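You operate a simulated robot arm through the tools that you are given. There is no shell and no other tool. Be economical: measure what you need, move in short steps, check, and stop when the job is done.

The job below is to be done with a simulated robot arm. You get a single attempt, and the scene is never put back.

JOB
Cap the thin blue reel and push it back to the yellow post.
Fine: the yellow end cap from the reel cabinet drawer, shut again; the long core goes over the yellow post before the push. Where these are worked on the way, their far stop is far enough and under half their travel is too little: reel cabinet drawer.
Where things are to end (x, y in the base frame): thin blue reel within 3 cm of [75, 9].

The check looks at the end state, three seconds after you hand in, the way a careful person would. Anything else that was tipped, shoved, dropped, spilled or broken makes it a failure. A push-on lid holds only when it is set on centred and level and pressed home; a screw cap is set on level and turned clockwise until tight.

ROBOT AND FRAMES
A 6-joint arm with a four-finger gripper on a trunk, on a base that drives. Base frame: it is fixed to the floor where the robot stands at the start and does not move with it; the origin is under the middle of the robot, x ahead of it, y to its left, z up; the surface under the hand at the start is at about z = 76. Lengths are in cm, angles in rad, forces in N, time in s.
Its first joint turns from -2.897 to 2.897 rad. Places, roughly: reel cabinet drawer [60, 10, 70]; thin blue reel (13x13x6 cm) [60, 20, 80]; yellow end cap (10x10x6 cm) [60, 10, 60]; yellow post [90, 10, 80]. Payload 3.67 kg.
Tool frame: the origin (TCP) lies between the finger pads and is the grasp point; the fingertips stand 2.8 cm ahead of it; z points along the fingers, y is the line along which they close. Largest opening 11.2 cm; the body of the gripper starts 7.3 cm behind the TCP.
Orientation is that of the tool frame in the base frame, as a unit quaternion [x, y, z, w]. With the fingers straight down and closing along the base's y, the tool's x points along the base's -x, its y along +y and its z along -z.

CONTROLS
- The arm moves only by the tool drive_tool. Its argument "commands" is a list of rows, each an object of numbers (a shift or turn left out is 0, a gripper value left out holds the last): "rx", "ry", "rz": the turn, a rotation vector about the tool's x, y, z in rad; "x", "y", "z": the shift along the tool's x, y, z in m; "claw": the finger opening in m, from 0 to 0.112. In form: [{"rx": .., "ry": .., "rz": .., "x": .., "y": .., "z": .., "claw": ..}, ...]. A call has 1 to 10 rows; each row shifts and turns the commanded pose from where the row before left it, along the tool's axes as they then stand. Rows are played at 5 a second. More than 5 cm and 0.15 rad between two rows, or a gripper value outside its range, and nothing of the call is played. Where a pose cannot be reached the arm comes as near as it can. A force on the tool above 40 N (or 10 N above the force at the start of the call, whichever is more), or a blocked arm, ends the call early, and 0.2 s more pass. Each finger halts on what it meets, pressing with about 44 N; the grip force reading is that of the motor and also rises with nothing between the fingers. The clock runs only during rows and for 0.2 s after the last one: add rows that do not move to give the fingers time. The reply holds the time, the measured pose of the TCP, the force on the tool along the base axes, the opening and the grip force, in the units named above and with some noise, with the torque about the TCP (base axes, N m) and any sound that the robot's microphone picked up.
- Cameras (640 x 400 px; columns grow to the right, rows downward): "scene" is now at [9.87, 20.66, 131.3]; the picture's right is [-0.10, -0.99, 0.00], its down [-0.73, 0.07, -0.68] and it looks along [0.68, -0.07, -0.73] (base axes); focal length 253 px, centre (320, 200). "wrist" rides on the gripper at [6, -1.8, -10.4] in the tool frame; the picture's right is [0.29, 0.96, 0.00], its down [-0.80, 0.24, -0.55] and it looks along [-0.53, 0.16, 0.83] (tool axes); focal length 234 px, centre (320, 200).
- grab_frame(camera): a new picture of that camera. The clock stands still meanwhile.
- roll_base(legs): drives the robot by 1 to 6 legs, each [ahead, left, turn to the left] in cm, cm and rad, along the robot's own axes; the way and the turn of a leg run together, so that a leg with both is an arc; at most 150 cm and 3.142 rad a leg. The arm and the cameras ride along, it lands a little off, and it stops where it bumps. It gives what a move gives.
- aim_head(pan, tilt): turns the head with the scene camera to pan (to the left, within 2.496 rad either way) and tilt (down, from -0.506 to 1.204), counted from straight ahead of the robot. It gives what a move gives.
- probe_pixels(camera, pixels): for up to 12 pixels [column, row] of the newest picture of that camera ("zoom" is the newest enlarged one), the place [x, y, z] in the base frame of the surface seen there, good to about 0.3 cm. The clock stands still meanwhile.
- enlarge(camera, box): a new picture of the part [left, top, right, bottom] of that camera's present view, enlarged. The clock stands still meanwhile.
- hand_in(): hands the job in; it is judged then, once.

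Go step by step. Measure first, check grasps and placings, and put right what went wrong. The budget is 80 turns and 52 pictures, counting those below and the enlarged ones. Unless the task says otherwise, let go and move clear before handing in, and close with one line.

The tools are called after ">>>" as a command line: name --argument value ..., lists and objects as JSON in quotes. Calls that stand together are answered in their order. drive_tool: Moves the arm, as the interface text tells. Its arguments: {"type":"object","properties":{"commands":{"type":"array"}},"required":["commands"]} The other tools are called the same way: roll_base (legs) drives the base; aim_head (pan, tilt) turns the head that bears the scene camera; grab_frame (camera) takes a picture; probe_pixels (camera, pixels) gives the place of the surface under pixels of a picture; enlarge (camera, box) takes an enlarged picture of a part of a camera's view; hand_in () hands the job in.

At the start:

```text
time: 0.0
tool_pos: [54.85, 11.33, 103.63]
tcp_rot: [0.001, 1.0, 0.0, 0.0]
wrist_force: [-0.2, 0.9, 0.1]
torque: [0.0, 0.01, 0.01]
finger_gap: 11.19
grasp_force: 0.1
robot x, y, heading: [-0.01, -0.19, -0.003]
head pan, tilt: [-0.101, 0.824]
```

scene: 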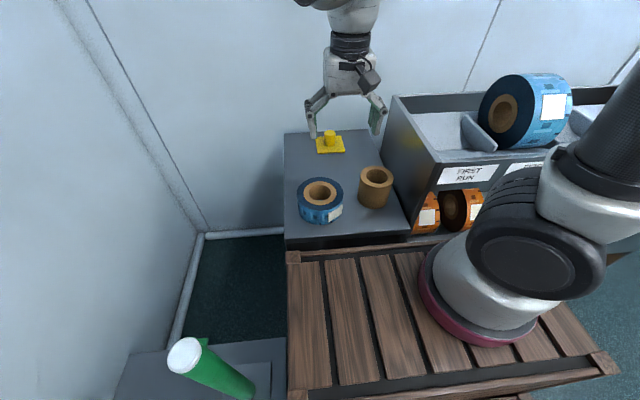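
wrist: 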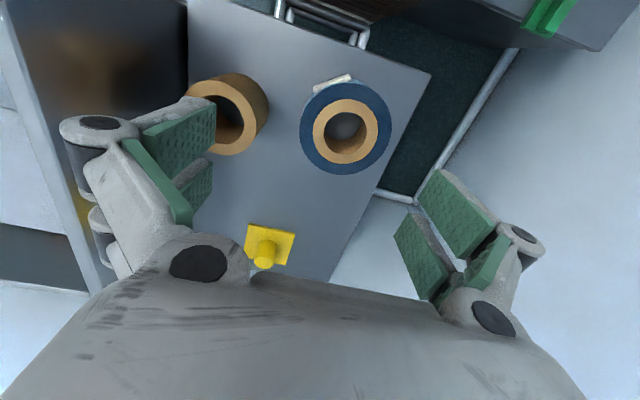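

The scene shows the blue reel (320,200), the brown core (375,187) and the yellow post (330,143) on a cabinet top; the drawer handle shows in the wrist view at (320,20). I'll measure these first.

>>> probe_pixels --camera "scene" --pixels '[[320, 192], [308, 187], [335, 200], [376, 171], [362, 173], [390, 177], [329, 133], [320, 150], [342, 150], [286, 240], [410, 235], [347, 248]]'

>>> probe_pixels --camera "wrist" --pixels '[[345, 131], [345, 172], [345, 82], [317, 131], [388, 131], [228, 118], [263, 250], [320, 15], [360, 40], [280, 10], [430, 72], [330, 280]]'

>>> enlarge --camera "scene" --box '[270, 120, 430, 260]'

```text
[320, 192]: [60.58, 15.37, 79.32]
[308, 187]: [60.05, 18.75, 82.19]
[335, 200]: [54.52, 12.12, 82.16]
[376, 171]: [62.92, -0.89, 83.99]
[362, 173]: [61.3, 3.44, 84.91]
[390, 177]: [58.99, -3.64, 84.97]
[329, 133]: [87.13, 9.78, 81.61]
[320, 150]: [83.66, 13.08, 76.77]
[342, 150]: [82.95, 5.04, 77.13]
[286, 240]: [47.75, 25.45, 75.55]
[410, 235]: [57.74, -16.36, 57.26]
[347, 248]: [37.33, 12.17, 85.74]
```

```text
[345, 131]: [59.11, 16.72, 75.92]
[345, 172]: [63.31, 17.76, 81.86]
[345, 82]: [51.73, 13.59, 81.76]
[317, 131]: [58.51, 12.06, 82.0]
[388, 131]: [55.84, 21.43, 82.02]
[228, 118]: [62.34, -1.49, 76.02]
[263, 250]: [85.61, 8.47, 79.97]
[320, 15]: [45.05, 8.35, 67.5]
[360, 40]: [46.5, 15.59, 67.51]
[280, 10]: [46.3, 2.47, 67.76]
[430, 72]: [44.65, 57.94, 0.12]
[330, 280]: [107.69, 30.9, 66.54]
```

```text
2.86 times, centred on (350, 190) of scene
```

zoom: 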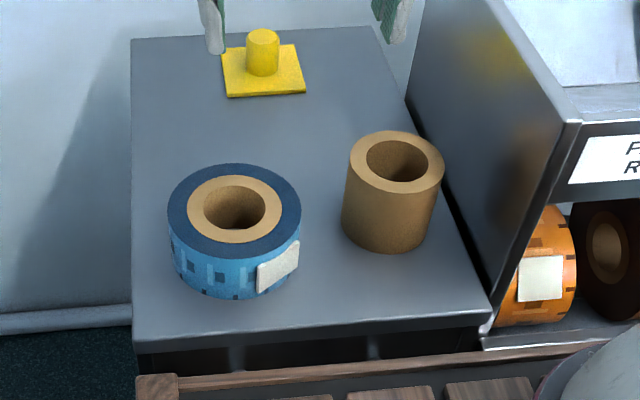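

The reel centre is near (58,17), the core near (61,-1) and the post near (86.5,9). I'll get finer edges from the enlarged picture.

>>> probe_pixels --camera "zoom" --pixels '[[352, 170], [440, 173], [399, 134], [395, 187], [263, 33], [250, 36], [276, 36], [172, 205], [298, 205], [235, 167], [235, 238], [264, 44]]'

>>> enlarge --camera "wrist" --box '[180, 60, 420, 280]'

```text
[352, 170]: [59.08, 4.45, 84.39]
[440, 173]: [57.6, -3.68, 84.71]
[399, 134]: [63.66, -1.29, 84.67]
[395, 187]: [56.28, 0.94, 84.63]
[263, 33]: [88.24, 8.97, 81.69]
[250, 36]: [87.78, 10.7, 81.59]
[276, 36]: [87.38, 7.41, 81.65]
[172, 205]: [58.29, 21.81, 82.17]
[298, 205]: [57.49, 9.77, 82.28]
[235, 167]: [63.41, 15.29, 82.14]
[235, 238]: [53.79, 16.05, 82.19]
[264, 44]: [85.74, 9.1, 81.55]
```

```text
1.82 times, centred on (300, 170) of wrist
```

zoom: 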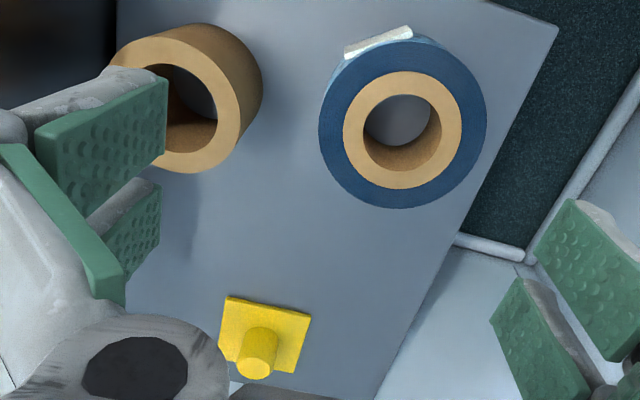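

The core centre is about (59.8,0.2) with outer diameter 8.4 and top at z 84.7; the post is at (87,9.05) with top at 81.6. I need to know where the rack wall beside the core is before descending.

>>> probe_pixels --camera "scene" --pixels '[[405, 160], [400, 130], [436, 160], [395, 97], [412, 195], [425, 175], [425, 215]]'

>>> drive_tool --commands '[{"x": -0.025, "y": -0.045}, {"x": -0.0245, "y": -0.045}, {"y": -0.0213}, {}]'

```text
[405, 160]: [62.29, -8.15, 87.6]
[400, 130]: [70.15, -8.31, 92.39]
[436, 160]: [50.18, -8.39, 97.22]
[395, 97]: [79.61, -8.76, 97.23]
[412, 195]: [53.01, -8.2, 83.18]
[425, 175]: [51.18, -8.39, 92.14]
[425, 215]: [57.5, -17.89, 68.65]
```

```text
refused: row 1 steps farther than a row can; nothing moved
```

The rack wall is at y = -8.2, too close for fingers closing along y, so I'll turn the tool 90° so that they close along x.

>>> drive_tool --commands '[{"rz": 0.149}, {"rz": 0.149}, {"rz": 0.149}, {"rz": 0.149}, {"rz": 0.149}, {"rz": 0.149}, {"rz": 0.149}, {"rz": 0.149}, {"rz": 0.149}, {"rz": 0.149}]'

>>> drive_tool --commands '[{"rz": 0.081}, {"x": -0.045}, {"x": -0.045}, {"x": -0.0213, "y": 0.025}, {"y": 0.0245}, {}]'

>>> grab_frame --camera "wrist"

```text
time: 2.2
tool_pos: [54.84, 11.29, 103.73]
tcp_rot: [0.679, 0.734, 0.0, 0.001]
wrist_force: [0.2, -0.2, 0.6]
torque: [-0.02, 0.02, 0.01]
finger_gap: 11.2
grasp_force: 0.1
robot x, y, heading: [-0.32, -0.02, -0.004]
head pan, tilt: [-0.101, 0.824]
```

```text
time: 3.6
tool_pos: [59.71, 0.0, 103.68]
tcp_rot: [0.707, 0.707, 0.0, 0.0]
wrist_force: [-0.4, 0.0, 0.5]
torque: [-0.01, 0.01, -0.02]
finger_gap: 11.22
grasp_force: 0.1
robot x, y, heading: [0.05, -0.07, -0.005]
head pan, tilt: [-0.101, 0.824]
```

```text
47 pictures are left
```

wrist: 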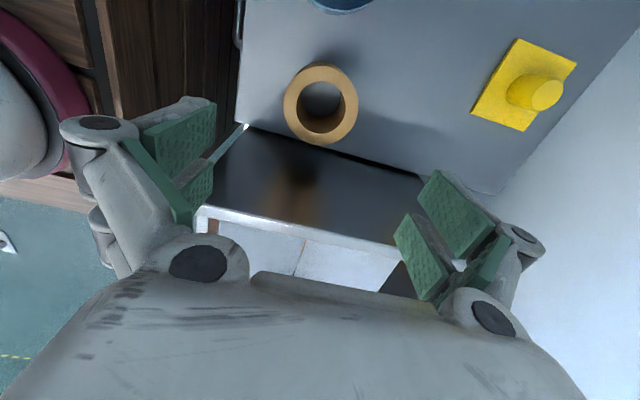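

The core is clear in the wrist view at (320,103); I'll probe its rim, and the post, to centre on it.

>>> probe_pixels --camera "wrist" --pixels '[[287, 105], [355, 98], [320, 66], [322, 140], [320, 83], [322, 115], [303, 100], [339, 98], [540, 94], [527, 100], [548, 108], [559, 94]]'

```text
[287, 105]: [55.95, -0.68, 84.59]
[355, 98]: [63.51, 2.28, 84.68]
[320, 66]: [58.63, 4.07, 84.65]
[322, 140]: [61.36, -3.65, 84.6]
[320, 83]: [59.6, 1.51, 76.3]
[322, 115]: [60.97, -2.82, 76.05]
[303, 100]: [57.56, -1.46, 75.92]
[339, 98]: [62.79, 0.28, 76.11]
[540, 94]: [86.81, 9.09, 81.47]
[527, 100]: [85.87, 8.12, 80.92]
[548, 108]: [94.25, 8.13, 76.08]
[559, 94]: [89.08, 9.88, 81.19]
```

The core centre is about (59.85, 0.4). I'll descend to z≈82 and close.

>>> drive_tool --commands '[{"x": 0.004, "y": 0.0015, "z": 0.03}, {"z": 0.04}, {"z": 0.04}, {"z": 0.04}, {"z": 0.04}, {"z": 0.027}, {}]'

>>> drive_tool --commands '[{"claw": 0.07}, {}, {}, {}]'

```text
time: 5.2
tool_pos: [59.87, 0.56, 81.82]
tcp_rot: [0.706, 0.708, 0.0, 0.0]
wrist_force: [0.3, 0.7, 0.1]
torque: [0.0, -0.03, 0.01]
finger_gap: 11.17
grasp_force: 0.1
robot x, y, heading: [-0.14, -0.21, -0.0]
head pan, tilt: [-0.101, 0.824]
```

```text
time: 6.2
tool_pos: [59.92, 0.59, 81.96]
tcp_rot: [0.707, 0.707, 0.001, 0.0]
wrist_force: [1.1, -1.1, 9.7]
torque: [-0.08, -0.39, -0.02]
finger_gap: 8.86
grasp_force: 43.9
robot x, y, heading: [0.06, -0.24, 0.002]
head pan, tilt: [-0.101, 0.824]
```

The core is gripped (gap 8.86, 44 N). I'll lift it and check.

>>> drive_tool --commands '[{"z": -0.04}, {"z": -0.04}, {"z": -0.03}, {"y": 0.04}, {"y": 0.04}, {"y": 0.04}, {"y": 0.04, "x": 0.02}, {"y": 0.04, "x": 0.025}, {"y": 0.04, "x": 0.025}, {"x": 0.0145, "y": 0.02}]'

>>> grab_frame --camera "scene"

>>> grab_frame --camera "wrist"

```text
time: 8.4
tool_pos: [85.9, 9.07, 92.89]
tcp_rot: [0.708, 0.707, 0.0, 0.0]
wrist_force: [0.1, 0.9, -1.3]
torque: [0.01, -0.03, 0.03]
finger_gap: 8.89
grasp_force: 44.3
robot x, y, heading: [0.24, -0.22, 0.002]
head pan, tilt: [-0.101, 0.824]
```

```text
46 pictures are left
```

scene: 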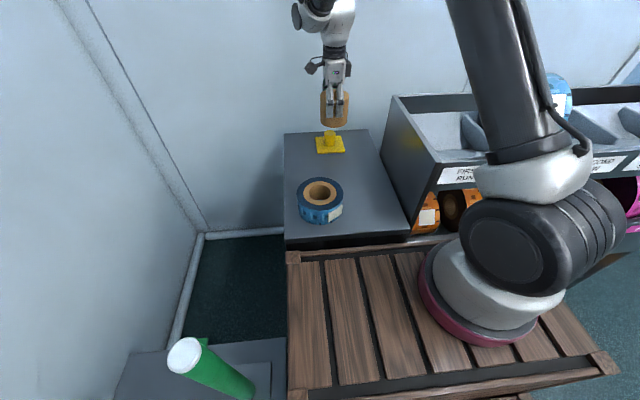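

```text
45 pictures are left
```

wrist: 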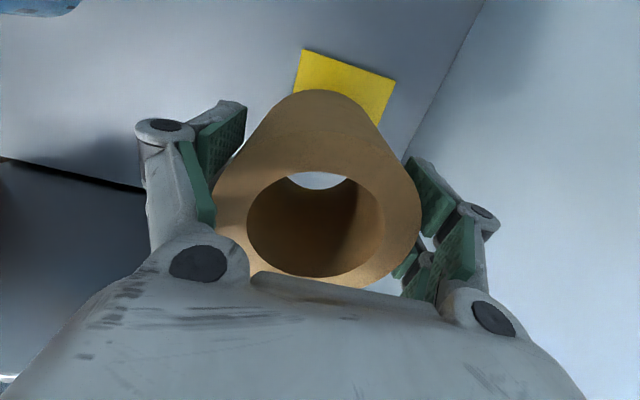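

The core is held level. I'll probe the plate corners and the core's rim for alignment.

>>> probe_pixels --camera "wrist" --pixels '[[303, 53], [391, 82], [378, 122], [216, 215], [417, 215], [315, 170], [250, 215], [381, 215], [315, 275]]'

>>> enlarge --camera "scene" --box '[290, 80, 370, 160]'

```text
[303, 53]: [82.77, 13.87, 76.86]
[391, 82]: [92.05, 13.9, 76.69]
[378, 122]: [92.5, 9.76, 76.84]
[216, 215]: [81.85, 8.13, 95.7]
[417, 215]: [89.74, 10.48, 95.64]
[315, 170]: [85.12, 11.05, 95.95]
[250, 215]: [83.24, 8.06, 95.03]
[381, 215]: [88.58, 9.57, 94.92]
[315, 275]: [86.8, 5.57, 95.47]
```

```text
5.00 times, centred on (330, 120) of scene
```

zoom: 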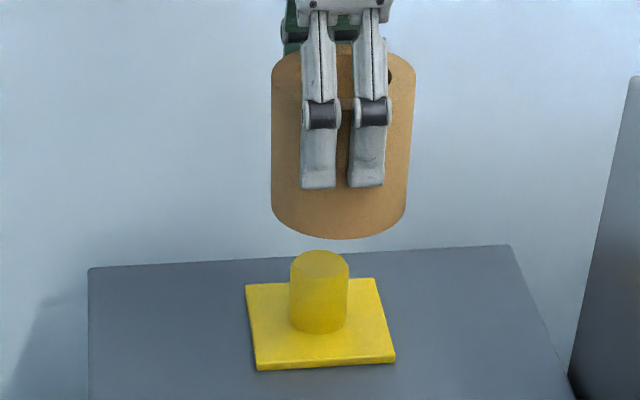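

The plate centre is (87.3,9.1) and the core centre about (85.9,9.1), so I shift 1.25 cm in x and lower it over the post.

>>> drive_tool --commands '[{"y": 0.0125}, {}, {"z": 0.03}, {"z": 0.03}, {"z": 0.02}, {"z": 0.013}, {"z": 0.004}, {}]'

>>> enlarge --camera "scene" --box '[290, 80, 370, 160]'

```text
time: 10.2
tool_pos: [87.25, 9.12, 83.22]
tcp_rot: [0.707, 0.707, 0.001, 0.001]
wrist_force: [18.1, 26.0, 4.2]
torque: [0.71, -0.52, 0.16]
finger_gap: 8.87
grasp_force: 44.3
robot x, y, heading: [0.09, -0.27, -0.003]
head pan, tilt: [-0.101, 0.824]
```

```text
5.00 times, centred on (330, 120) of scene
```

zoom: 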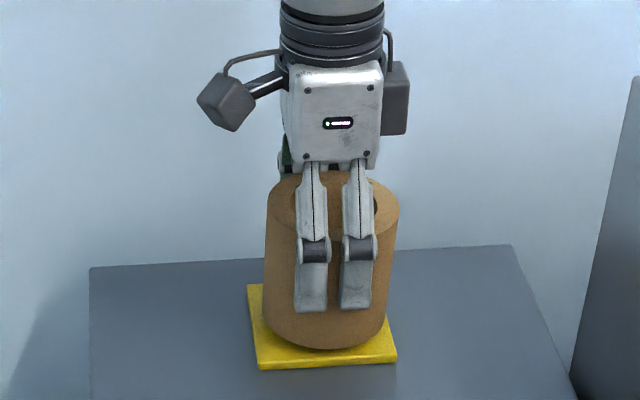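

The core is on the post but side forces (+18,+26 N) say it rubs; I'll ease it toward +x,+y and see.

>>> drive_tool --commands '[{"y": 0.0025, "x": 0.0035}, {}]'

```text
time: 10.8
tool_pos: [87.19, 9.38, 83.07]
tcp_rot: [0.707, 0.707, -0.003, 0.0]
wrist_force: [2.8, 4.2, -3.2]
torque: [0.07, 0.02, 0.01]
finger_gap: 8.82
grasp_force: 44.1
robot x, y, heading: [0.09, -0.42, -0.009]
head pan, tilt: [-0.101, 0.824]
```

Side force is gone. I'll lower the last few millimetres until it touches the plate.

>>> drive_tool --commands '[{"z": 0.002}, {"z": 0.002}, {"z": 0.001}, {}]'

```text
time: 11.8
tool_pos: [87.45, 9.39, 82.68]
tcp_rot: [0.707, 0.707, 0.0, 0.0]
wrist_force: [-0.2, 0.6, -1.5]
torque: [0.02, 0.01, 0.0]
finger_gap: 8.87
grasp_force: 44.1
robot x, y, heading: [-0.03, 0.19, -0.003]
head pan, tilt: [-0.101, 0.824]
```

>>> drive_tool --commands '[{"z": 0.002}, {"z": 0.002}, {}]'

```text
time: 12.6
tool_pos: [87.59, 9.58, 82.49]
tcp_rot: [0.707, 0.707, 0.001, 0.0]
wrist_force: [-2.5, 1.0, 20.3]
torque: [-0.95, 0.31, -0.05]
finger_gap: 8.88
grasp_force: 44.0
robot x, y, heading: [0.3, -0.08, 0.0]
head pan, tilt: [-0.101, 0.824]
```

It is seated (20 N upward). Now release and rise.

>>> drive_tool --commands '[{"z": -0.001, "claw": 0.112}, {}, {"z": -0.03}, {"z": -0.04}, {"z": -0.04}, {"z": -0.04}, {"z": -0.04}, {}]'

>>> enlarge --camera "scene" --box '[270, 100, 430, 260]'

```text
time: 14.4
tool_pos: [87.49, 9.52, 101.44]
tcp_rot: [0.707, 0.707, -0.001, 0.0]
wrist_force: [0.2, 0.1, -0.7]
torque: [-0.02, 0.0, -0.02]
finger_gap: 11.2
grasp_force: 0.1
robot x, y, heading: [0.23, -0.08, 0.004]
head pan, tilt: [-0.101, 0.824]
```

```text
2.50 times, centred on (350, 180) of scene
```

zoom: 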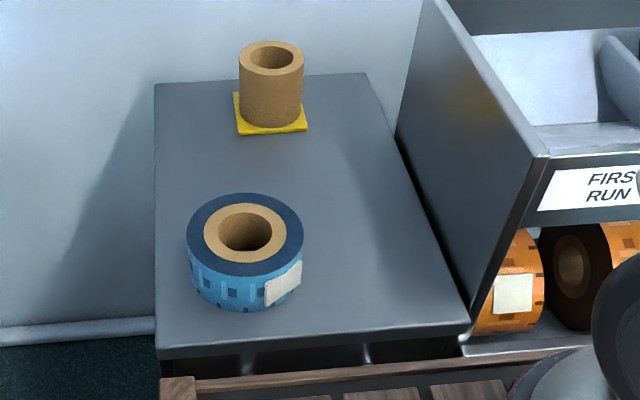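

The core stands squarely on the post. Now I back the base up 36 cm so the drawer can open in front of the robot and still be within reach.

>>> roll_base --legs '[[-36, 0, 0]]'

>>> grab_frame --camera "scene"

```text
time: 16.7
tool_pos: [51.3, 9.47, 101.4]
tcp_rot: [0.707, 0.707, 0.0, 0.0]
wrist_force: [-0.4, 0.4, 0.4]
torque: [0.0, -0.01, 0.0]
finger_gap: 11.21
grasp_force: 0.1
robot x, y, heading: [-35.73, -0.14, -0.004]
head pan, tilt: [-0.101, 0.824]
```

```text
41 pictures are left
```

scene: 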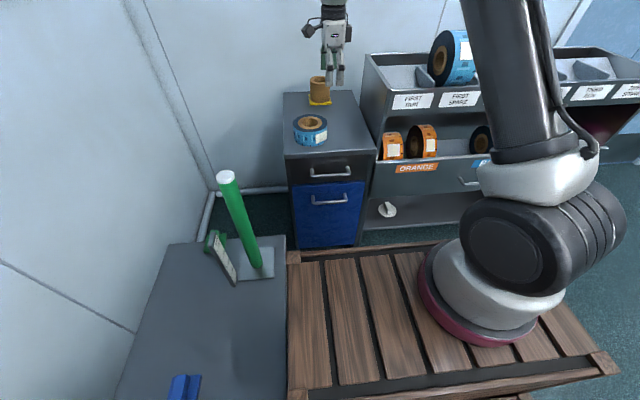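

Now I see two fronts: a dark top drawer (handle at 330,175) and a blue lower one (handle at 330,202). I'll enlarge and measure.

>>> enlarge --camera "scene" --box '[270, 80, 390, 260]'

>>> probe_pixels --camera "zoom" --pixels '[[320, 208]]'

>>> probe_pixels --camera "scene" --pixels '[[330, 175], [312, 176], [349, 174], [330, 168], [330, 202], [314, 203], [346, 200], [330, 215], [290, 158], [360, 155], [330, 245], [240, 245]]'

```text
2.22 times, centred on (330, 170) of scene
```

zoom: 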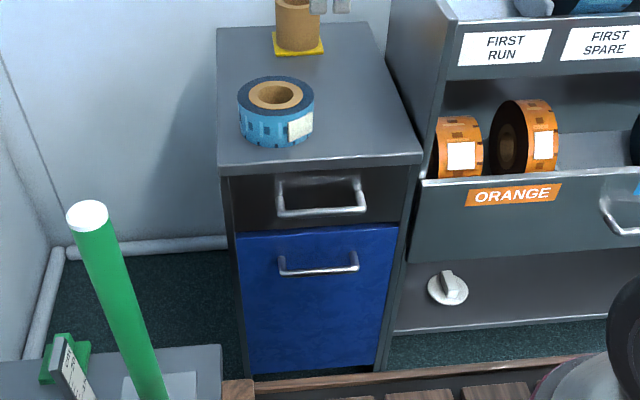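

```text
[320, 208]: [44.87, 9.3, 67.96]
```

```text
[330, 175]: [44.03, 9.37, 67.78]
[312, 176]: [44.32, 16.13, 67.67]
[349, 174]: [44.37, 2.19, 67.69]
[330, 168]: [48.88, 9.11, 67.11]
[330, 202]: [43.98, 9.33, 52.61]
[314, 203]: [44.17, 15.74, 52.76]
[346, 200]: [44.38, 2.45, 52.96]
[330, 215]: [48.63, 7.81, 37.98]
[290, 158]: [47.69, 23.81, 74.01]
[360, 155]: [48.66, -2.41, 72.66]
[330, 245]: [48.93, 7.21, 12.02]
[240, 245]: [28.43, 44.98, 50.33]
```

The top drawer handle is a bar at x≈44.2, z≈67.7, y 2–16, 4.5 cm off the face, under the cabinet's overhang. I'll approach with the tool tilted ~43° forward so the gripper body clears the top, starting by pulling back and tilting.

>>> drive_tool --commands '[{"y": -0.048}, {"y": -0.048}, {"y": -0.048}, {"y": -0.04, "claw": 0.04}, {"rx": -0.15}, {"rx": -0.15}, {"rx": -0.15}, {"rx": -0.15}, {"rx": -0.15}, {}]'

>>> grab_frame --camera "wrist"

```text
time: 18.9
tool_pos: [32.94, 9.44, 101.55]
tcp_rot: [0.685, 0.686, 0.172, 0.172]
wrist_force: [-0.3, 0.7, -0.1]
torque: [0.05, 0.02, -0.03]
finger_gap: 3.99
grasp_force: 0.1
out of reach, approached as far as the arm can: row 8, 9
robot x, y, heading: [-36.56, -0.03, 0.001]
head pan, tilt: [-0.101, 0.824]
```

```text
39 pictures are left
```

wrist: 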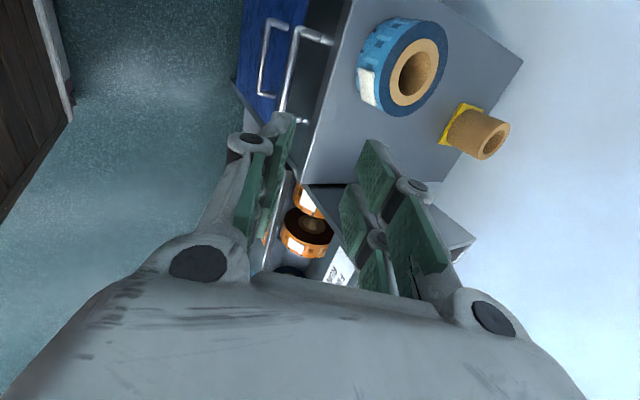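

The tilt stopped at about 0.49 rad up here. I'll lower and see whether more tilt is available.

>>> drive_tool --commands '[{"y": -0.0188, "z": 0.0353}, {"y": -0.0188, "z": 0.0353}, {"y": -0.0188, "z": 0.0353}, {}]'

```text
time: 19.9
tool_pos: [36.37, 8.06, 98.34]
tcp_rot: [0.686, 0.69, 0.165, 0.163]
wrist_force: [-0.5, 0.7, 0.6]
torque: [-0.01, -0.03, 0.01]
finger_gap: 3.98
grasp_force: 0.1
out of reach, approached as far as the arm can: row 1, 2, 3
robot x, y, heading: [-36.19, 0.01, -0.002]
head pan, tilt: [-0.101, 0.824]
```

The commanded pose lies too near the robot for this tilt; moving outward should bring it within reach. I'll test 8 cm outward.

>>> drive_tool --commands '[{"y": 0.0292, "z": 0.0273}, {"y": 0.0292, "z": 0.0273}, {}, {}]'

```text
time: 20.9
tool_pos: [44.27, 8.31, 96.02]
tcp_rot: [0.685, 0.688, 0.17, 0.169]
wrist_force: [1.0, 0.0, -0.3]
torque: [-0.01, -0.01, 0.0]
finger_gap: 4.02
grasp_force: 0.1
out of reach, approached as far as the arm can: row 1
robot x, y, heading: [-36.17, 0.22, 0.003]
head pan, tilt: [-0.101, 0.824]
```

Commands continue from the achieved pose; tilt is 0.485 rad, which still clears the cabinet top. I'll go to a pre-grasp point in front of and above the handle.

>>> drive_tool --commands '[{"y": -0.0219, "z": 0.028, "x": 0.0015}, {"y": -0.0219, "z": 0.028, "x": 0.0015}, {"y": -0.0219, "z": 0.028, "x": 0.0015}, {"y": -0.0219, "z": 0.028, "x": 0.0015}, {"y": -0.0219, "z": 0.028, "x": 0.0015}, {"y": -0.0219, "z": 0.028, "x": 0.0015}, {}]'

>>> grab_frame --camera "wrist"

```text
time: 22.5
tool_pos: [49.45, 10.01, 87.57]
tcp_rot: [0.688, 0.695, 0.15, 0.148]
wrist_force: [-0.4, 0.8, 0.1]
torque: [-0.01, 0.01, -0.01]
finger_gap: 4.01
grasp_force: 0.0
out of reach, approached as far as the arm can: row 1, 2, 3, 4, 5, 6
robot x, y, heading: [-36.42, -0.06, 0.003]
head pan, tilt: [-0.101, 0.824]
```

```text
38 pictures are left
```

wrist: 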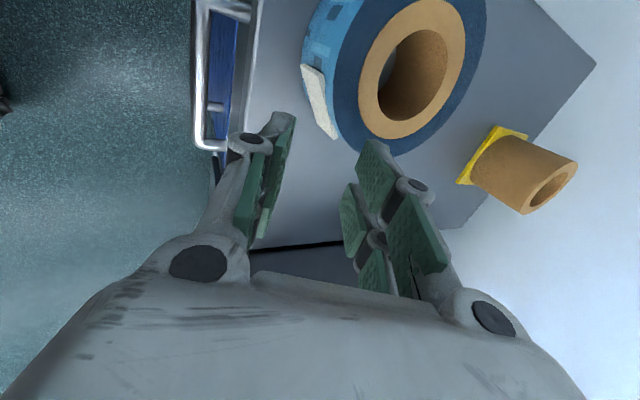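

Forward tilt is limited by the wrist, so instead I'll go vertical with fingers closing along y and hook the closed fingers behind the bar. First rise and turn back.

>>> drive_tool --commands '[{"z": -0.045}, {"z": -0.045, "claw": 0.0}, {"rx": 0.143}, {"rx": 0.143}, {"rx": 0.14}, {"rz": -0.149}, {"rz": -0.149}, {"rz": -0.149}, {"rz": -0.149}, {"rz": -0.149}]'

>>> drive_tool --commands '[{"rz": -0.149}, {"rz": -0.149}, {"rz": -0.149}, {"rz": -0.149}, {"rz": -0.149}, {"rz": -0.081}, {}]'

```text
time: 24.7
tool_pos: [45.64, 9.93, 95.93]
tcp_rot: [0.397, 0.918, 0.003, 0.007]
wrist_force: [-1.4, 0.1, -0.4]
torque: [0.01, -0.02, 0.0]
finger_gap: 0.01
grasp_force: 36.0
robot x, y, heading: [-36.07, 0.37, 0.003]
head pan, tilt: [-0.101, 0.824]
```

```text
time: 26.3
tool_pos: [45.58, 9.86, 95.8]
tcp_rot: [-0.005, 1.0, 0.001, 0.007]
wrist_force: [-0.8, 0.3, -1.1]
torque: [-0.03, 0.0, 0.02]
finger_gap: 0.0
grasp_force: 35.9
robot x, y, heading: [-35.93, 0.01, 0.002]
head pan, tilt: [-0.101, 0.824]
```

>>> grab_frame --camera "wrist"

```text
37 pictures are left
```

wrist: 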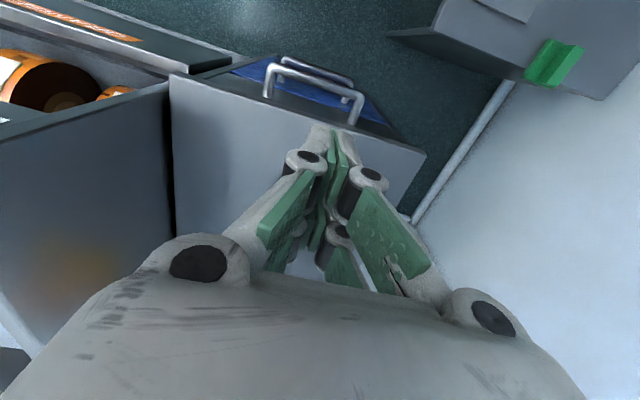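

>>> probe_pixels --camera "wrist" --pixels '[[315, 78], [315, 82], [315, 74], [268, 85], [355, 110], [325, 105], [270, 98], [390, 125], [400, 143], [230, 85], [200, 79]]'

```text
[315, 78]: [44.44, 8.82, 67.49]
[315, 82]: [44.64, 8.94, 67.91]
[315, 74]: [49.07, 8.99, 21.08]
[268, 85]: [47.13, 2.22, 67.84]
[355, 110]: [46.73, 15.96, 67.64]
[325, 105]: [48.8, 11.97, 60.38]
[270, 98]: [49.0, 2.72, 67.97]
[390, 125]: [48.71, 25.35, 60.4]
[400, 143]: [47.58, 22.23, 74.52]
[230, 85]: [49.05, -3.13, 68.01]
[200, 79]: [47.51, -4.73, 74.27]
```

The bar is centred at x≈44.3 and the overhang edge is at 47.5. I'll tilt 0.2 rad and stage above on the approach line.

>>> drive_tool --commands '[{"x": 0.0243, "y": -0.0065}, {"z": 0.045}, {"z": 0.045}, {"z": 0.044}, {"ry": -0.1}, {"ry": -0.1}, {}]'

```text
time: 27.9
tool_pos: [43.34, 9.46, 82.4]
tcp_rot: [-0.003, 0.994, 0.001, 0.108]
wrist_force: [0.5, 0.2, -0.5]
torque: [0.0, 0.0, -0.01]
finger_gap: 0.01
grasp_force: 36.3
robot x, y, heading: [-36.28, -0.01, 0.001]
head pan, tilt: [-0.101, 0.824]
```

Tilt is 0.216 rad; now I descend along the tool axis behind the bar.

>>> drive_tool --commands '[{"z": 0.04}, {"z": 0.04}, {"z": 0.03}, {"z": 0.03}, {}]'

>>> enlarge --camera "scene" --box '[270, 80, 390, 240]'

```text
time: 28.9
tool_pos: [45.82, 8.69, 70.53]
tcp_rot: [0.029, 0.994, 0.005, 0.105]
wrist_force: [-36.0, -9.2, 52.7]
torque: [0.11, -0.19, 0.17]
finger_gap: 0.58
grasp_force: 36.1
robot x, y, heading: [-36.02, -0.22, -0.002]
head pan, tilt: [-0.101, 0.824]
stopped in row 4: the force on the tool passed its limit at 169 N (the readings are from after the stop); the commanded pose is now the measured one
```

```text
2.50 times, centred on (330, 160) of scene
```

zoom: 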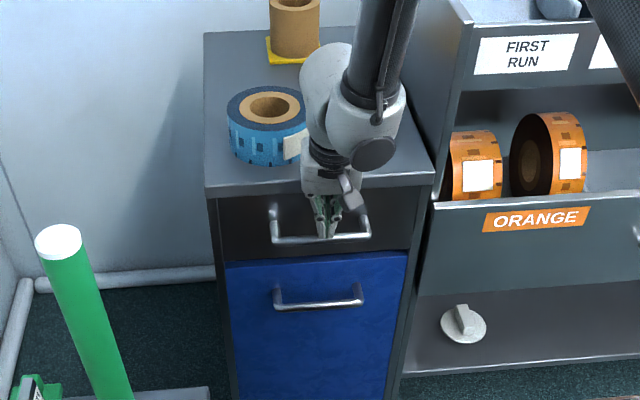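

The descent hit something at 169 N (force -x, +z). I'll look with the wrist camera before anything else.

>>> grab_frame --camera "wrist"

>>> enlarge --camera "scene" --box '[300, 120, 360, 180]'

```text
35 pictures are left
```

wrist: 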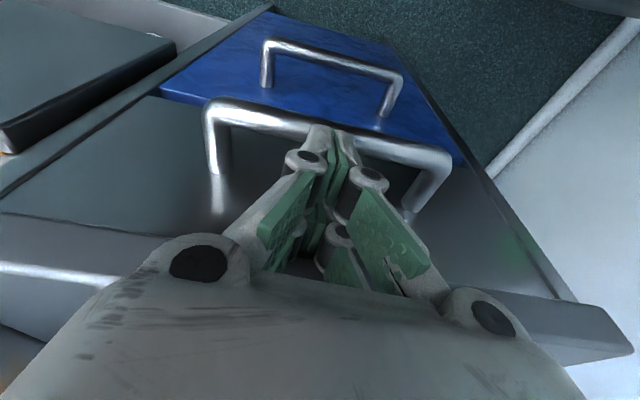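

```text
6.67 times, centred on (330, 150) of scene
```

zoom: 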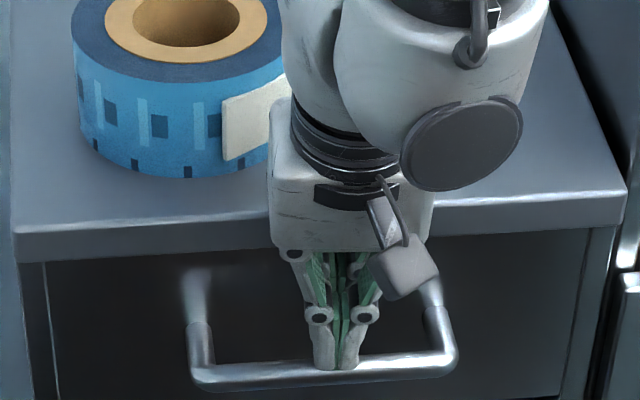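

>>> probe_pixels --camera "zoom" --pixels '[[322, 362], [350, 362], [335, 378], [260, 376], [420, 366], [300, 240], [420, 200], [275, 120], [330, 210], [195, 380], [110, 235], [160, 30]]'

```text
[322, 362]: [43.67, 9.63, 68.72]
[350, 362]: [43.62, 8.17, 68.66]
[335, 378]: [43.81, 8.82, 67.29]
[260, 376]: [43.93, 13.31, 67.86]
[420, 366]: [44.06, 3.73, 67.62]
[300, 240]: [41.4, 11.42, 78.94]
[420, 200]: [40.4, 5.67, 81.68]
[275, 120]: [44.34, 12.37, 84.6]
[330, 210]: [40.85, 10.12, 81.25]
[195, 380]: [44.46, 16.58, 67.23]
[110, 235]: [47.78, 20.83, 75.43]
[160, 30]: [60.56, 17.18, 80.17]
```

The zoom shows the "finger" is really a wide twin link (its robot-side face at x≈43.65), so it landed on the bar rather than passing behind it; nothing has moved. I'll retreat, turn to close along x again (thin side through the gap), and back the base a bit so more tilt is reachable.

>>> drive_tool --commands '[{"z": -0.01}, {"z": -0.04}, {"z": -0.045}, {"z": -0.045}, {"rz": 0.149}, {"rz": 0.149}, {"rz": 0.149}, {"rz": 0.149}, {"rz": 0.149}, {"rz": 0.149}]'

>>> drive_tool --commands '[{"rz": 0.149}, {"rz": 0.149}, {"rz": 0.149}, {"rz": 0.149}, {"rz": 0.14, "claw": 0.04}, {}]'

>>> roll_base --legs '[[-10, 0, 0]]'

```text
time: 29.4
tool_pos: [45.34, 8.59, 71.32]
tcp_rot: [0.007, 0.995, -0.006, 0.099]
wrist_force: [0.0, 0.3, -1.6]
torque: [0.01, -0.01, -0.02]
finger_gap: 0.02
grasp_force: 35.7
robot x, y, heading: [-36.23, -0.25, -0.0]
head pan, tilt: [-0.101, 0.824]
stopped in row 2: the force on the tool passed its limit at 146 N (the readings are from after the stop); the commanded pose is now the measured one
```

```text
time: 30.5
tool_pos: [44.56, 8.1, 71.0]
tcp_rot: [0.335, 0.937, 0.021, 0.091]
wrist_force: [-36.0, -11.4, 0.0]
torque: [0.27, -0.95, -0.15]
finger_gap: 2.3
grasp_force: 0.0
robot x, y, heading: [-36.33, -0.24, 0.002]
head pan, tilt: [-0.101, 0.824]
stopped in row 5: the force on the tool passed its limit at 50 N (the readings are from after the stop); the commanded pose is now the measured one
```

```text
time: 31.7
tool_pos: [35.05, 8.4, 71.22]
tcp_rot: [0.334, 0.938, 0.025, 0.094]
wrist_force: [0.4, 0.3, -0.1]
torque: [0.02, 0.03, 0.01]
finger_gap: 3.99
grasp_force: 0.0
robot x, y, heading: [-46.59, 0.01, 0.001]
head pan, tilt: [-0.101, 0.824]
```

The first retreat was stopped early (momentary 146 N), and the later calls ran on regardless; I should have checked in between. I'll look at the state now.

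>>> grab_frame --camera "scene"

>>> grab_frame --camera "wrist"

```text
33 pictures are left
```

scene: 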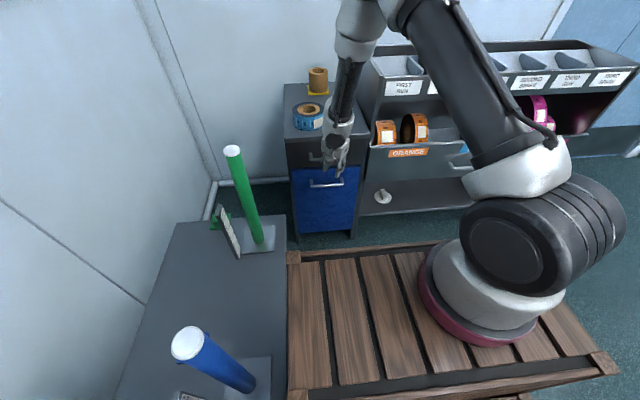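

```text
32 pictures are left
```

wrist: 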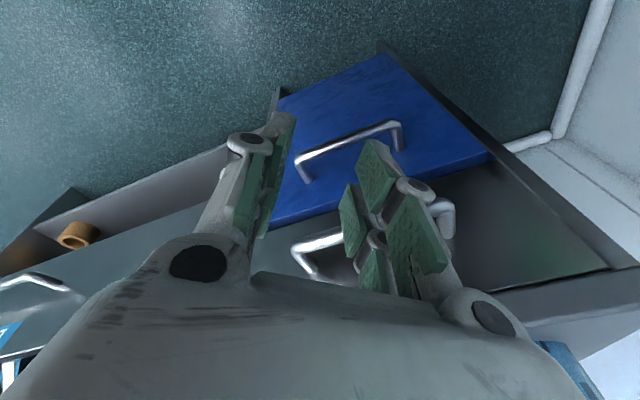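

Nothing was displaced: drawer still shut, tool free in front of it. I'll finish the turn here (remaining 0.887 rad) and add tilt.

>>> drive_tool --commands '[{"z": -0.03}, {"rz": 0.148}, {"rz": 0.148}, {"rz": 0.148}, {"rz": 0.148}, {"rz": 0.148}, {"rz": 0.147}, {"rx": -0.12}, {"rx": -0.12}, {}]'

```text
time: 33.9
tool_pos: [34.73, 6.6, 74.36]
tcp_rot: [0.695, 0.707, 0.118, 0.057]
wrist_force: [-0.4, -0.1, 0.3]
torque: [0.02, 0.01, -0.03]
finger_gap: 4.02
grasp_force: 0.1
out of reach, approached as far as the arm can: row 8, 9
robot x, y, heading: [-46.34, -0.33, 0.005]
head pan, tilt: [-0.101, 0.824]
```

>>> drive_tool --commands '[{"ry": -0.088}, {"x": 0.026}, {"y": 0.027, "z": -0.009}, {"y": 0.027, "z": -0.009}, {"rx": -0.06}, {"rx": -0.06}, {}]'

```text
time: 35.5
tool_pos: [38.4, 9.79, 77.16]
tcp_rot: [0.678, 0.671, 0.184, 0.236]
wrist_force: [0.2, 0.2, -0.4]
torque: [0.03, -0.03, 0.0]
finger_gap: 4.0
grasp_force: 0.1
out of reach, approached as far as the arm can: row 1, 2, 3
robot x, y, heading: [-46.48, 0.21, 0.0]
head pan, tilt: [-0.101, 0.824]
```

Now the tilt is 0.6 rad and the tool axis points nearly straight at the bar. I'll advance along it in small steps.

>>> drive_tool --commands '[{"y": -0.0055, "z": 0.02}, {"z": 0.02}, {"z": 0.02}, {}]'

>>> grab_frame --camera "wrist"

```text
time: 36.5
tool_pos: [41.26, 9.46, 71.78]
tcp_rot: [0.678, 0.671, 0.185, 0.236]
wrist_force: [-0.1, -0.3, -0.4]
torque: [0.0, 0.01, 0.02]
finger_gap: 4.0
grasp_force: 0.1
robot x, y, heading: [-46.22, -0.21, 0.003]
head pan, tilt: [-0.101, 0.824]
```

```text
31 pictures are left
```

wrist: 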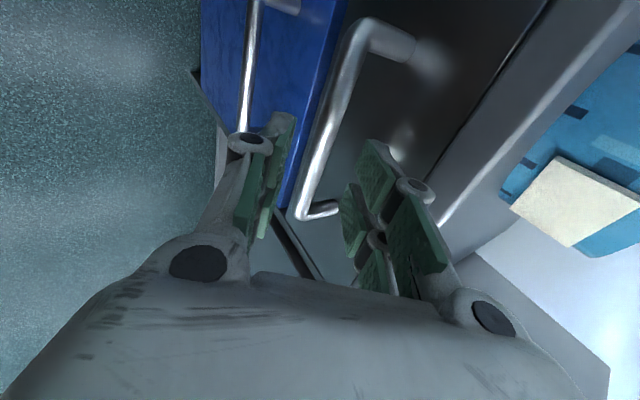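

The bar lies between the two fingers (pixels 320,165). I'll probe it to confirm.

>>> probe_pixels --camera "wrist" --pixels '[[345, 85], [330, 120], [312, 175], [380, 80]]'

```text
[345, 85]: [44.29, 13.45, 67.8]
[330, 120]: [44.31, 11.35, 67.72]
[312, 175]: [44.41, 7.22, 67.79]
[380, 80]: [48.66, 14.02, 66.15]
```

>>> drive_tool --commands '[{"z": 0.02}, {"z": 0.02}, {}, {"claw": 0.0}, {}, {}]'

```text
time: 37.9
tool_pos: [43.58, 9.22, 68.57]
tcp_rot: [0.68, 0.67, 0.184, 0.236]
wrist_force: [1.5, 1.3, 1.8]
torque: [1.26, -0.06, -1.84]
finger_gap: 1.6
grasp_force: 45.0
robot x, y, heading: [-46.63, -0.13, 0.001]
head pan, tilt: [-0.101, 0.824]
```

The bar is gripped (gap 1.6, 45 N). I'll pull by driving the base back, first 12 cm.

>>> roll_base --legs '[[-12, 0, 0]]'

>>> grab_frame --camera "scene"

```text
time: 39.1
tool_pos: [34.55, 9.13, 68.69]
tcp_rot: [0.679, 0.67, 0.184, 0.237]
wrist_force: [-6.5, 1.8, 7.4]
torque: [-0.09, 0.11, -2.55]
finger_gap: 1.6
grasp_force: 44.4
robot x, y, heading: [-55.63, 0.13, 0.005]
head pan, tilt: [-0.101, 0.824]
```

```text
30 pictures are left
```

scene: 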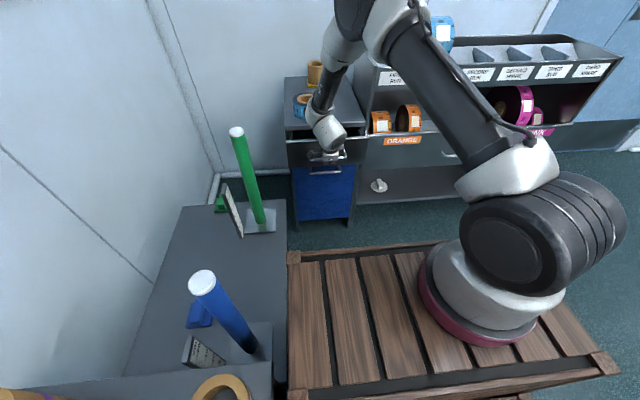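

The drawer followed 9 cm. Continue pulling.

>>> roll_base --legs '[[-8, 0, 0]]'

>>> enlarge --camera "scene" --box '[270, 50, 390, 230]'

```text
time: 40.0
tool_pos: [34.69, 9.17, 68.59]
tcp_rot: [0.682, 0.667, 0.186, 0.236]
wrist_force: [-1.1, 0.3, -3.5]
torque: [0.9, -0.01, -1.28]
finger_gap: 1.59
grasp_force: 45.0
robot x, y, heading: [-55.43, -0.02, 0.002]
head pan, tilt: [-0.101, 0.824]
stopped in leg 1: the robot was blocked; the commanded pose is now the measured one
```

```text
2.22 times, centred on (330, 140) of scene
```

zoom: 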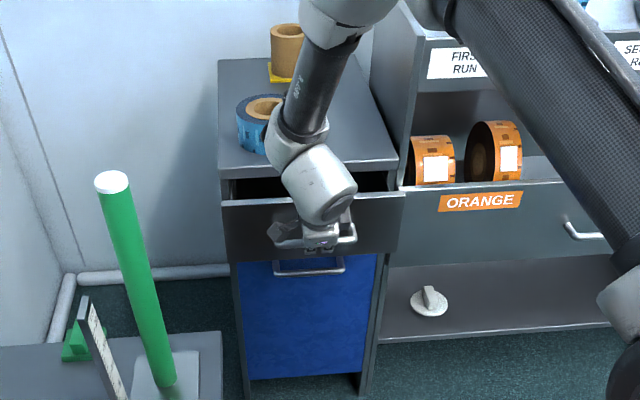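

The base reports being blocked at 9 cm; I'll test with the arm whether the drawer itself is at its stop.

>>> drive_tool --commands '[{"y": -0.0082, "z": -0.0057}, {"y": -0.0082, "z": -0.0057}, {}]'

>>> aim_head --pan 2.4 --tilt 0.9

>>> grab_frame --camera "scene"

```text
time: 40.8
tool_pos: [32.68, 9.15, 68.57]
tcp_rot: [0.681, 0.669, 0.184, 0.237]
wrist_force: [2.2, -7.6, -1.9]
torque: [0.78, -0.01, -1.52]
finger_gap: 1.6
grasp_force: 45.6
robot x, y, heading: [-55.46, 0.2, 0.001]
head pan, tilt: [-0.101, 0.824]
```

```text
time: 43.0
tool_pos: [32.67, 8.97, 68.58]
tcp_rot: [0.68, 0.668, 0.185, 0.236]
wrist_force: [-0.4, -24.4, -2.2]
torque: [0.47, 0.03, -1.74]
finger_gap: 1.56
grasp_force: 45.0
robot x, y, heading: [-55.64, -0.04, 0.002]
head pan, tilt: [2.4, 0.901]
```

```text
28 pictures are left
```

scene: 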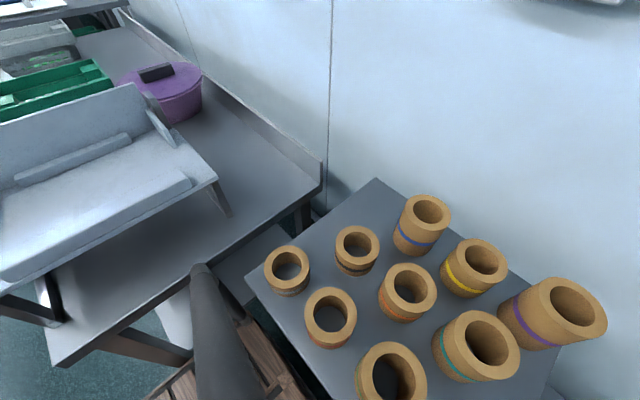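

A bench behind blocks the base, but the arm moves the drawer freely. Continue pulling by arm.

>>> drive_tool --commands '[{"y": -0.0165, "z": -0.0113, "x": -0.002}, {"y": -0.0165, "z": -0.0113}, {"y": -0.0165, "z": -0.0113}, {"y": -0.0165, "z": -0.0113}, {}]'

>>> aim_head --pan -0.1 --tilt 0.75

>>> grab_frame --camera "scene"

```text
time: 44.2
tool_pos: [24.59, 9.22, 68.7]
tcp_rot: [0.681, 0.668, 0.185, 0.235]
wrist_force: [-0.2, -28.8, -0.3]
torque: [0.37, 0.0, -1.75]
finger_gap: 1.58
grasp_force: 44.8
robot x, y, heading: [-55.36, 0.1, 0.003]
head pan, tilt: [2.4, 0.901]
```

```text
time: 46.5
tool_pos: [24.55, 9.25, 68.6]
tcp_rot: [0.681, 0.668, 0.186, 0.236]
wrist_force: [0.5, -36.5, -0.8]
torque: [0.35, 0.0, -1.8]
finger_gap: 1.56
grasp_force: 45.3
robot x, y, heading: [-55.8, 0.21, 0.007]
head pan, tilt: [-0.099, 0.75]
```

```text
27 pictures are left
```

scene: 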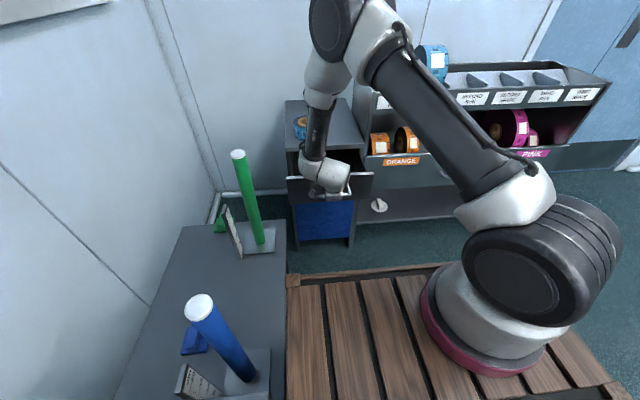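

Opened 19 cm; lateral force comes from a slight +y drift in my pull. I'll relieve that and pull on to the stop.

>>> drive_tool --commands '[{"x": -0.005}, {"y": -0.0165, "z": -0.0113, "x": -0.001}, {"y": -0.0165, "z": -0.0113, "x": -0.001}, {"y": -0.0165, "z": -0.0113, "x": -0.001}, {}]'

```text
time: 47.7
tool_pos: [18.7, 8.97, 68.64]
tcp_rot: [0.679, 0.669, 0.186, 0.236]
wrist_force: [1.6, 37.5, -5.4]
torque: [1.98, 0.07, -1.34]
finger_gap: 1.62
grasp_force: 45.1
robot x, y, heading: [-55.27, 0.18, 0.001]
head pan, tilt: [-0.099, 0.75]
```

Open 25 cm. I'll release, back off and look inside.

>>> drive_tool --commands '[{"x": 0.003}, {"claw": 0.04}, {}, {"z": -0.03}, {"z": -0.04}, {"z": -0.04}, {"z": -0.04}, {}]'

>>> grab_frame --camera "scene"

>>> grab_frame --camera "wrist"

```text
time: 49.5
tool_pos: [10.07, 10.14, 80.88]
tcp_rot: [0.68, 0.669, 0.185, 0.236]
wrist_force: [-0.5, -0.5, 0.6]
torque: [0.01, -0.03, 0.01]
finger_gap: 4.0
grasp_force: 0.1
robot x, y, heading: [-55.41, -0.01, 0.009]
head pan, tilt: [-0.099, 0.75]
```

```text
26 pictures are left
```

scene: 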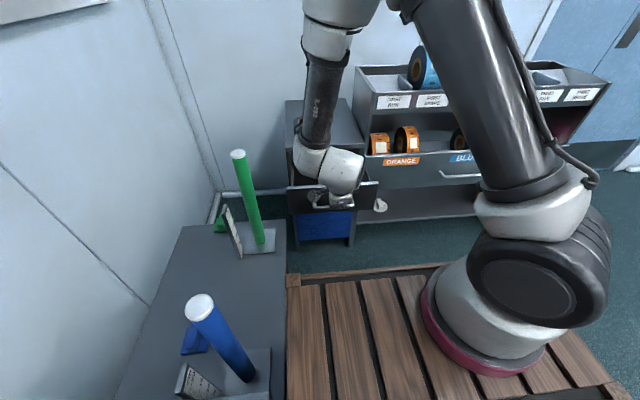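

```text
25 pictures are left
```

wrist: 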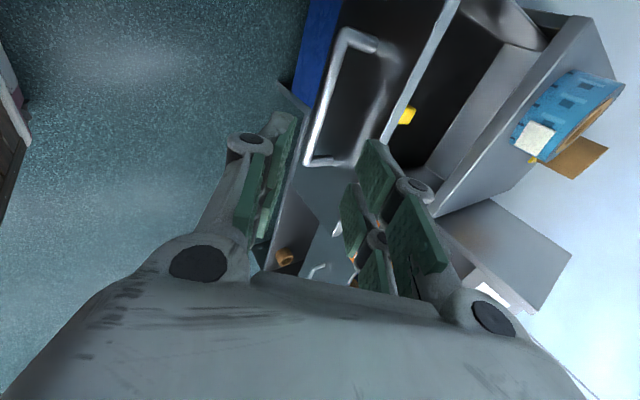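

The yellow cap shows just behind the drawer front (407,115). I'll raise and straighten the tool to look down into the drawer.

>>> drive_tool --commands '[{"y": 0.0255, "z": -0.037}, {"y": 0.0255, "z": -0.037}, {"y": 0.0255, "z": -0.037}, {"y": 0.0255, "z": -0.037}, {"rx": 0.15}, {"rx": 0.15}, {"rx": 0.15}, {"rx": 0.15, "ry": 0.05}, {}]'

>>> grab_frame --camera "wrist"

```text
refused: row 8 steps farther than a row can; nothing moved
```

```text
24 pictures are left
```

wrist: 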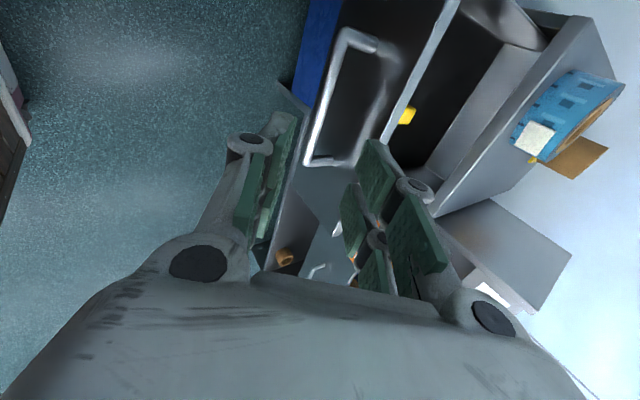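

>>> drive_tool --commands '[{"y": 0.0255, "z": -0.037}, {"y": 0.0255, "z": -0.037}, {"y": 0.0255, "z": -0.037}, {"y": 0.0255, "z": -0.037}, {"rx": 0.15}, {"rx": 0.15}, {"rx": 0.15}, {"rx": 0.15}, {"ry": 0.073}, {}]'

```text
time: 51.7
tool_pos: [9.05, 11.29, 95.97]
tcp_rot: [0.717, 0.69, -0.009, 0.096]
wrist_force: [-0.2, 0.9, 0.2]
torque: [0.02, 0.0, -0.01]
finger_gap: 4.0
grasp_force: 0.0
out of reach, approached as far as the arm can: row 7, 8, 9
robot x, y, heading: [-55.1, -0.27, 0.005]
head pan, tilt: [-0.099, 0.75]
```

>>> drive_tool --commands '[{"y": 0.045, "claw": 0.112}, {"y": 0.045}, {"y": 0.045}, {"y": 0.04}, {"ry": 0.149}, {"rx": 0.12}, {}]'

>>> grab_frame --camera "wrist"

```text
time: 53.3
tool_pos: [24.85, 10.12, 95.7]
tcp_rot: [0.719, 0.685, -0.061, 0.1]
wrist_force: [0.1, -0.8, -0.7]
torque: [-0.02, 0.01, 0.01]
finger_gap: 11.2
grasp_force: 0.0
out of reach, approached as far as the arm can: row 2, 3, 4, 5, 6
robot x, y, heading: [-55.41, 0.07, 0.006]
head pan, tilt: [-0.099, 0.75]
```

```text
23 pictures are left
```

wrist: 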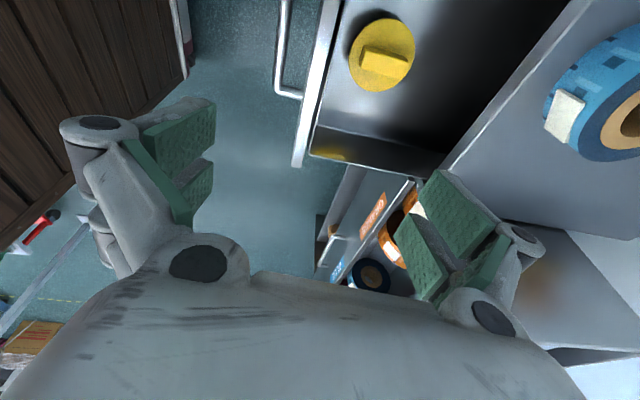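

The cap is a yellow disc with a grip block on top (385,60). I'll probe it and the drawer bounds.

>>> probe_pixels --camera "wrist" --pixels '[[366, 52], [406, 62], [386, 57], [352, 45], [413, 50], [385, 20], [382, 90], [395, 130], [312, 130], [445, 160], [330, 40], [430, 100]]'

>>> enlarge --camera "wrist" --box '[320, 0, 440, 110]'

```text
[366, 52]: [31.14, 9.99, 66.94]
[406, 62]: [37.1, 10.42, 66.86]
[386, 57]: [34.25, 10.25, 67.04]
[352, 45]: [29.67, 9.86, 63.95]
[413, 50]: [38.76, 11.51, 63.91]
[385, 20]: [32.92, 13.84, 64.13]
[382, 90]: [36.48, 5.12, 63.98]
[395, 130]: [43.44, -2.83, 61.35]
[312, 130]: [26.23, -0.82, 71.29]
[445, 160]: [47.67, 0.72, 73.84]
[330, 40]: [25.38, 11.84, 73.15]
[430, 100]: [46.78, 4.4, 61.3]
```

```text
3.64 times, centred on (380, 55) of wrist
```

zoom: 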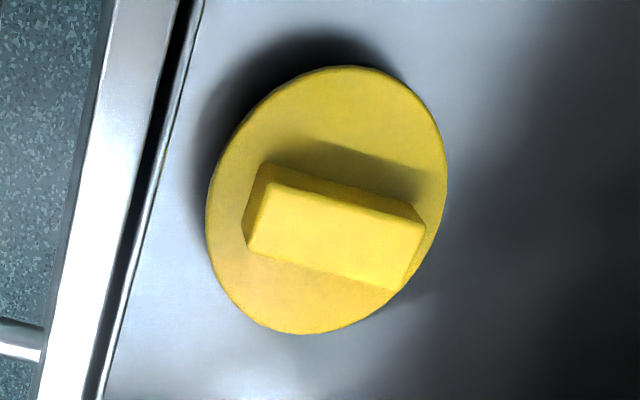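

The cap: disc top z≈64, grip block along x from 31 to 37.3, top z≈67, centre (34.2, ~10). I'll turn the tool back to closing along y, which suits the block.

>>> drive_tool --commands '[{"rz": -0.149}, {"rz": -0.149}, {"rz": -0.149}, {"rz": -0.149}, {"rz": -0.149}, {"rz": -0.149}, {"rz": -0.149}, {"rz": -0.149}, {"rz": -0.149}, {"rz": -0.149}]'

```text
time: 55.5
tool_pos: [24.98, 10.06, 95.72]
tcp_rot: [0.062, 0.991, -0.114, 0.031]
wrist_force: [-0.6, 0.3, 0.3]
torque: [0.01, 0.0, 0.01]
finger_gap: 11.21
grasp_force: 0.0
robot x, y, heading: [-55.38, 0.02, -0.001]
head pan, tilt: [-0.099, 0.75]
```

>>> drive_tool --commands '[{"rx": -0.12}, {"rx": -0.115}, {"rz": -0.116}, {"ry": 0.047}, {"x": -0.045}, {"x": -0.045}, {}]'

```text
time: 57.1
tool_pos: [33.24, 8.95, 94.73]
tcp_rot: [0.008, 0.991, -0.13, 0.01]
wrist_force: [0.0, 0.2, 0.2]
torque: [-0.01, 0.02, 0.02]
finger_gap: 11.19
grasp_force: 0.0
out of reach, approached as far as the arm can: row 1, 2, 4, 5, 6
robot x, y, heading: [-55.31, -0.19, -0.001]
head pan, tilt: [-0.099, 0.75]
```

The lateral tilt won't come out: it looks like the wrist roll went round one side to reach the forward tilt and hits its limit coming back on the other. I'll swing the tool axis back the way it came: forward, across to +y, then upright.

>>> drive_tool --commands '[{"ry": -0.149}, {"ry": -0.149}, {"ry": -0.149}, {"ry": -0.149}, {"ry": -0.149}, {"rx": -0.149}, {"rx": -0.149}, {"rx": -0.149}, {"rx": -0.149}, {}]'

```text
time: 59.3
tool_pos: [32.73, 9.21, 94.3]
tcp_rot: [-0.116, 0.922, 0.104, 0.354]
wrist_force: [-0.3, -0.2, 0.1]
torque: [-0.01, 0.02, -0.01]
finger_gap: 11.19
grasp_force: 0.0
out of reach, approached as far as the arm can: row 7, 8
robot x, y, heading: [-55.24, -0.41, -0.002]
head pan, tilt: [-0.099, 0.75]
```

Tool axis is now forward .63, lateral +.27. Now bring it upright along the +y side.

>>> drive_tool --commands '[{"rx": -0.1}, {"ry": 0.149}, {"ry": 0.149}, {"ry": 0.149}, {"ry": 0.149}, {}]'

```text
time: 60.7
tool_pos: [32.83, 9.1, 94.34]
tcp_rot: [-0.17, 0.978, 0.103, 0.063]
wrist_force: [0.1, -0.3, 0.0]
torque: [0.03, -0.04, -0.02]
finger_gap: 11.22
grasp_force: 0.0
robot x, y, heading: [-55.31, -0.34, 0.001]
head pan, tilt: [-0.099, 0.75]
```

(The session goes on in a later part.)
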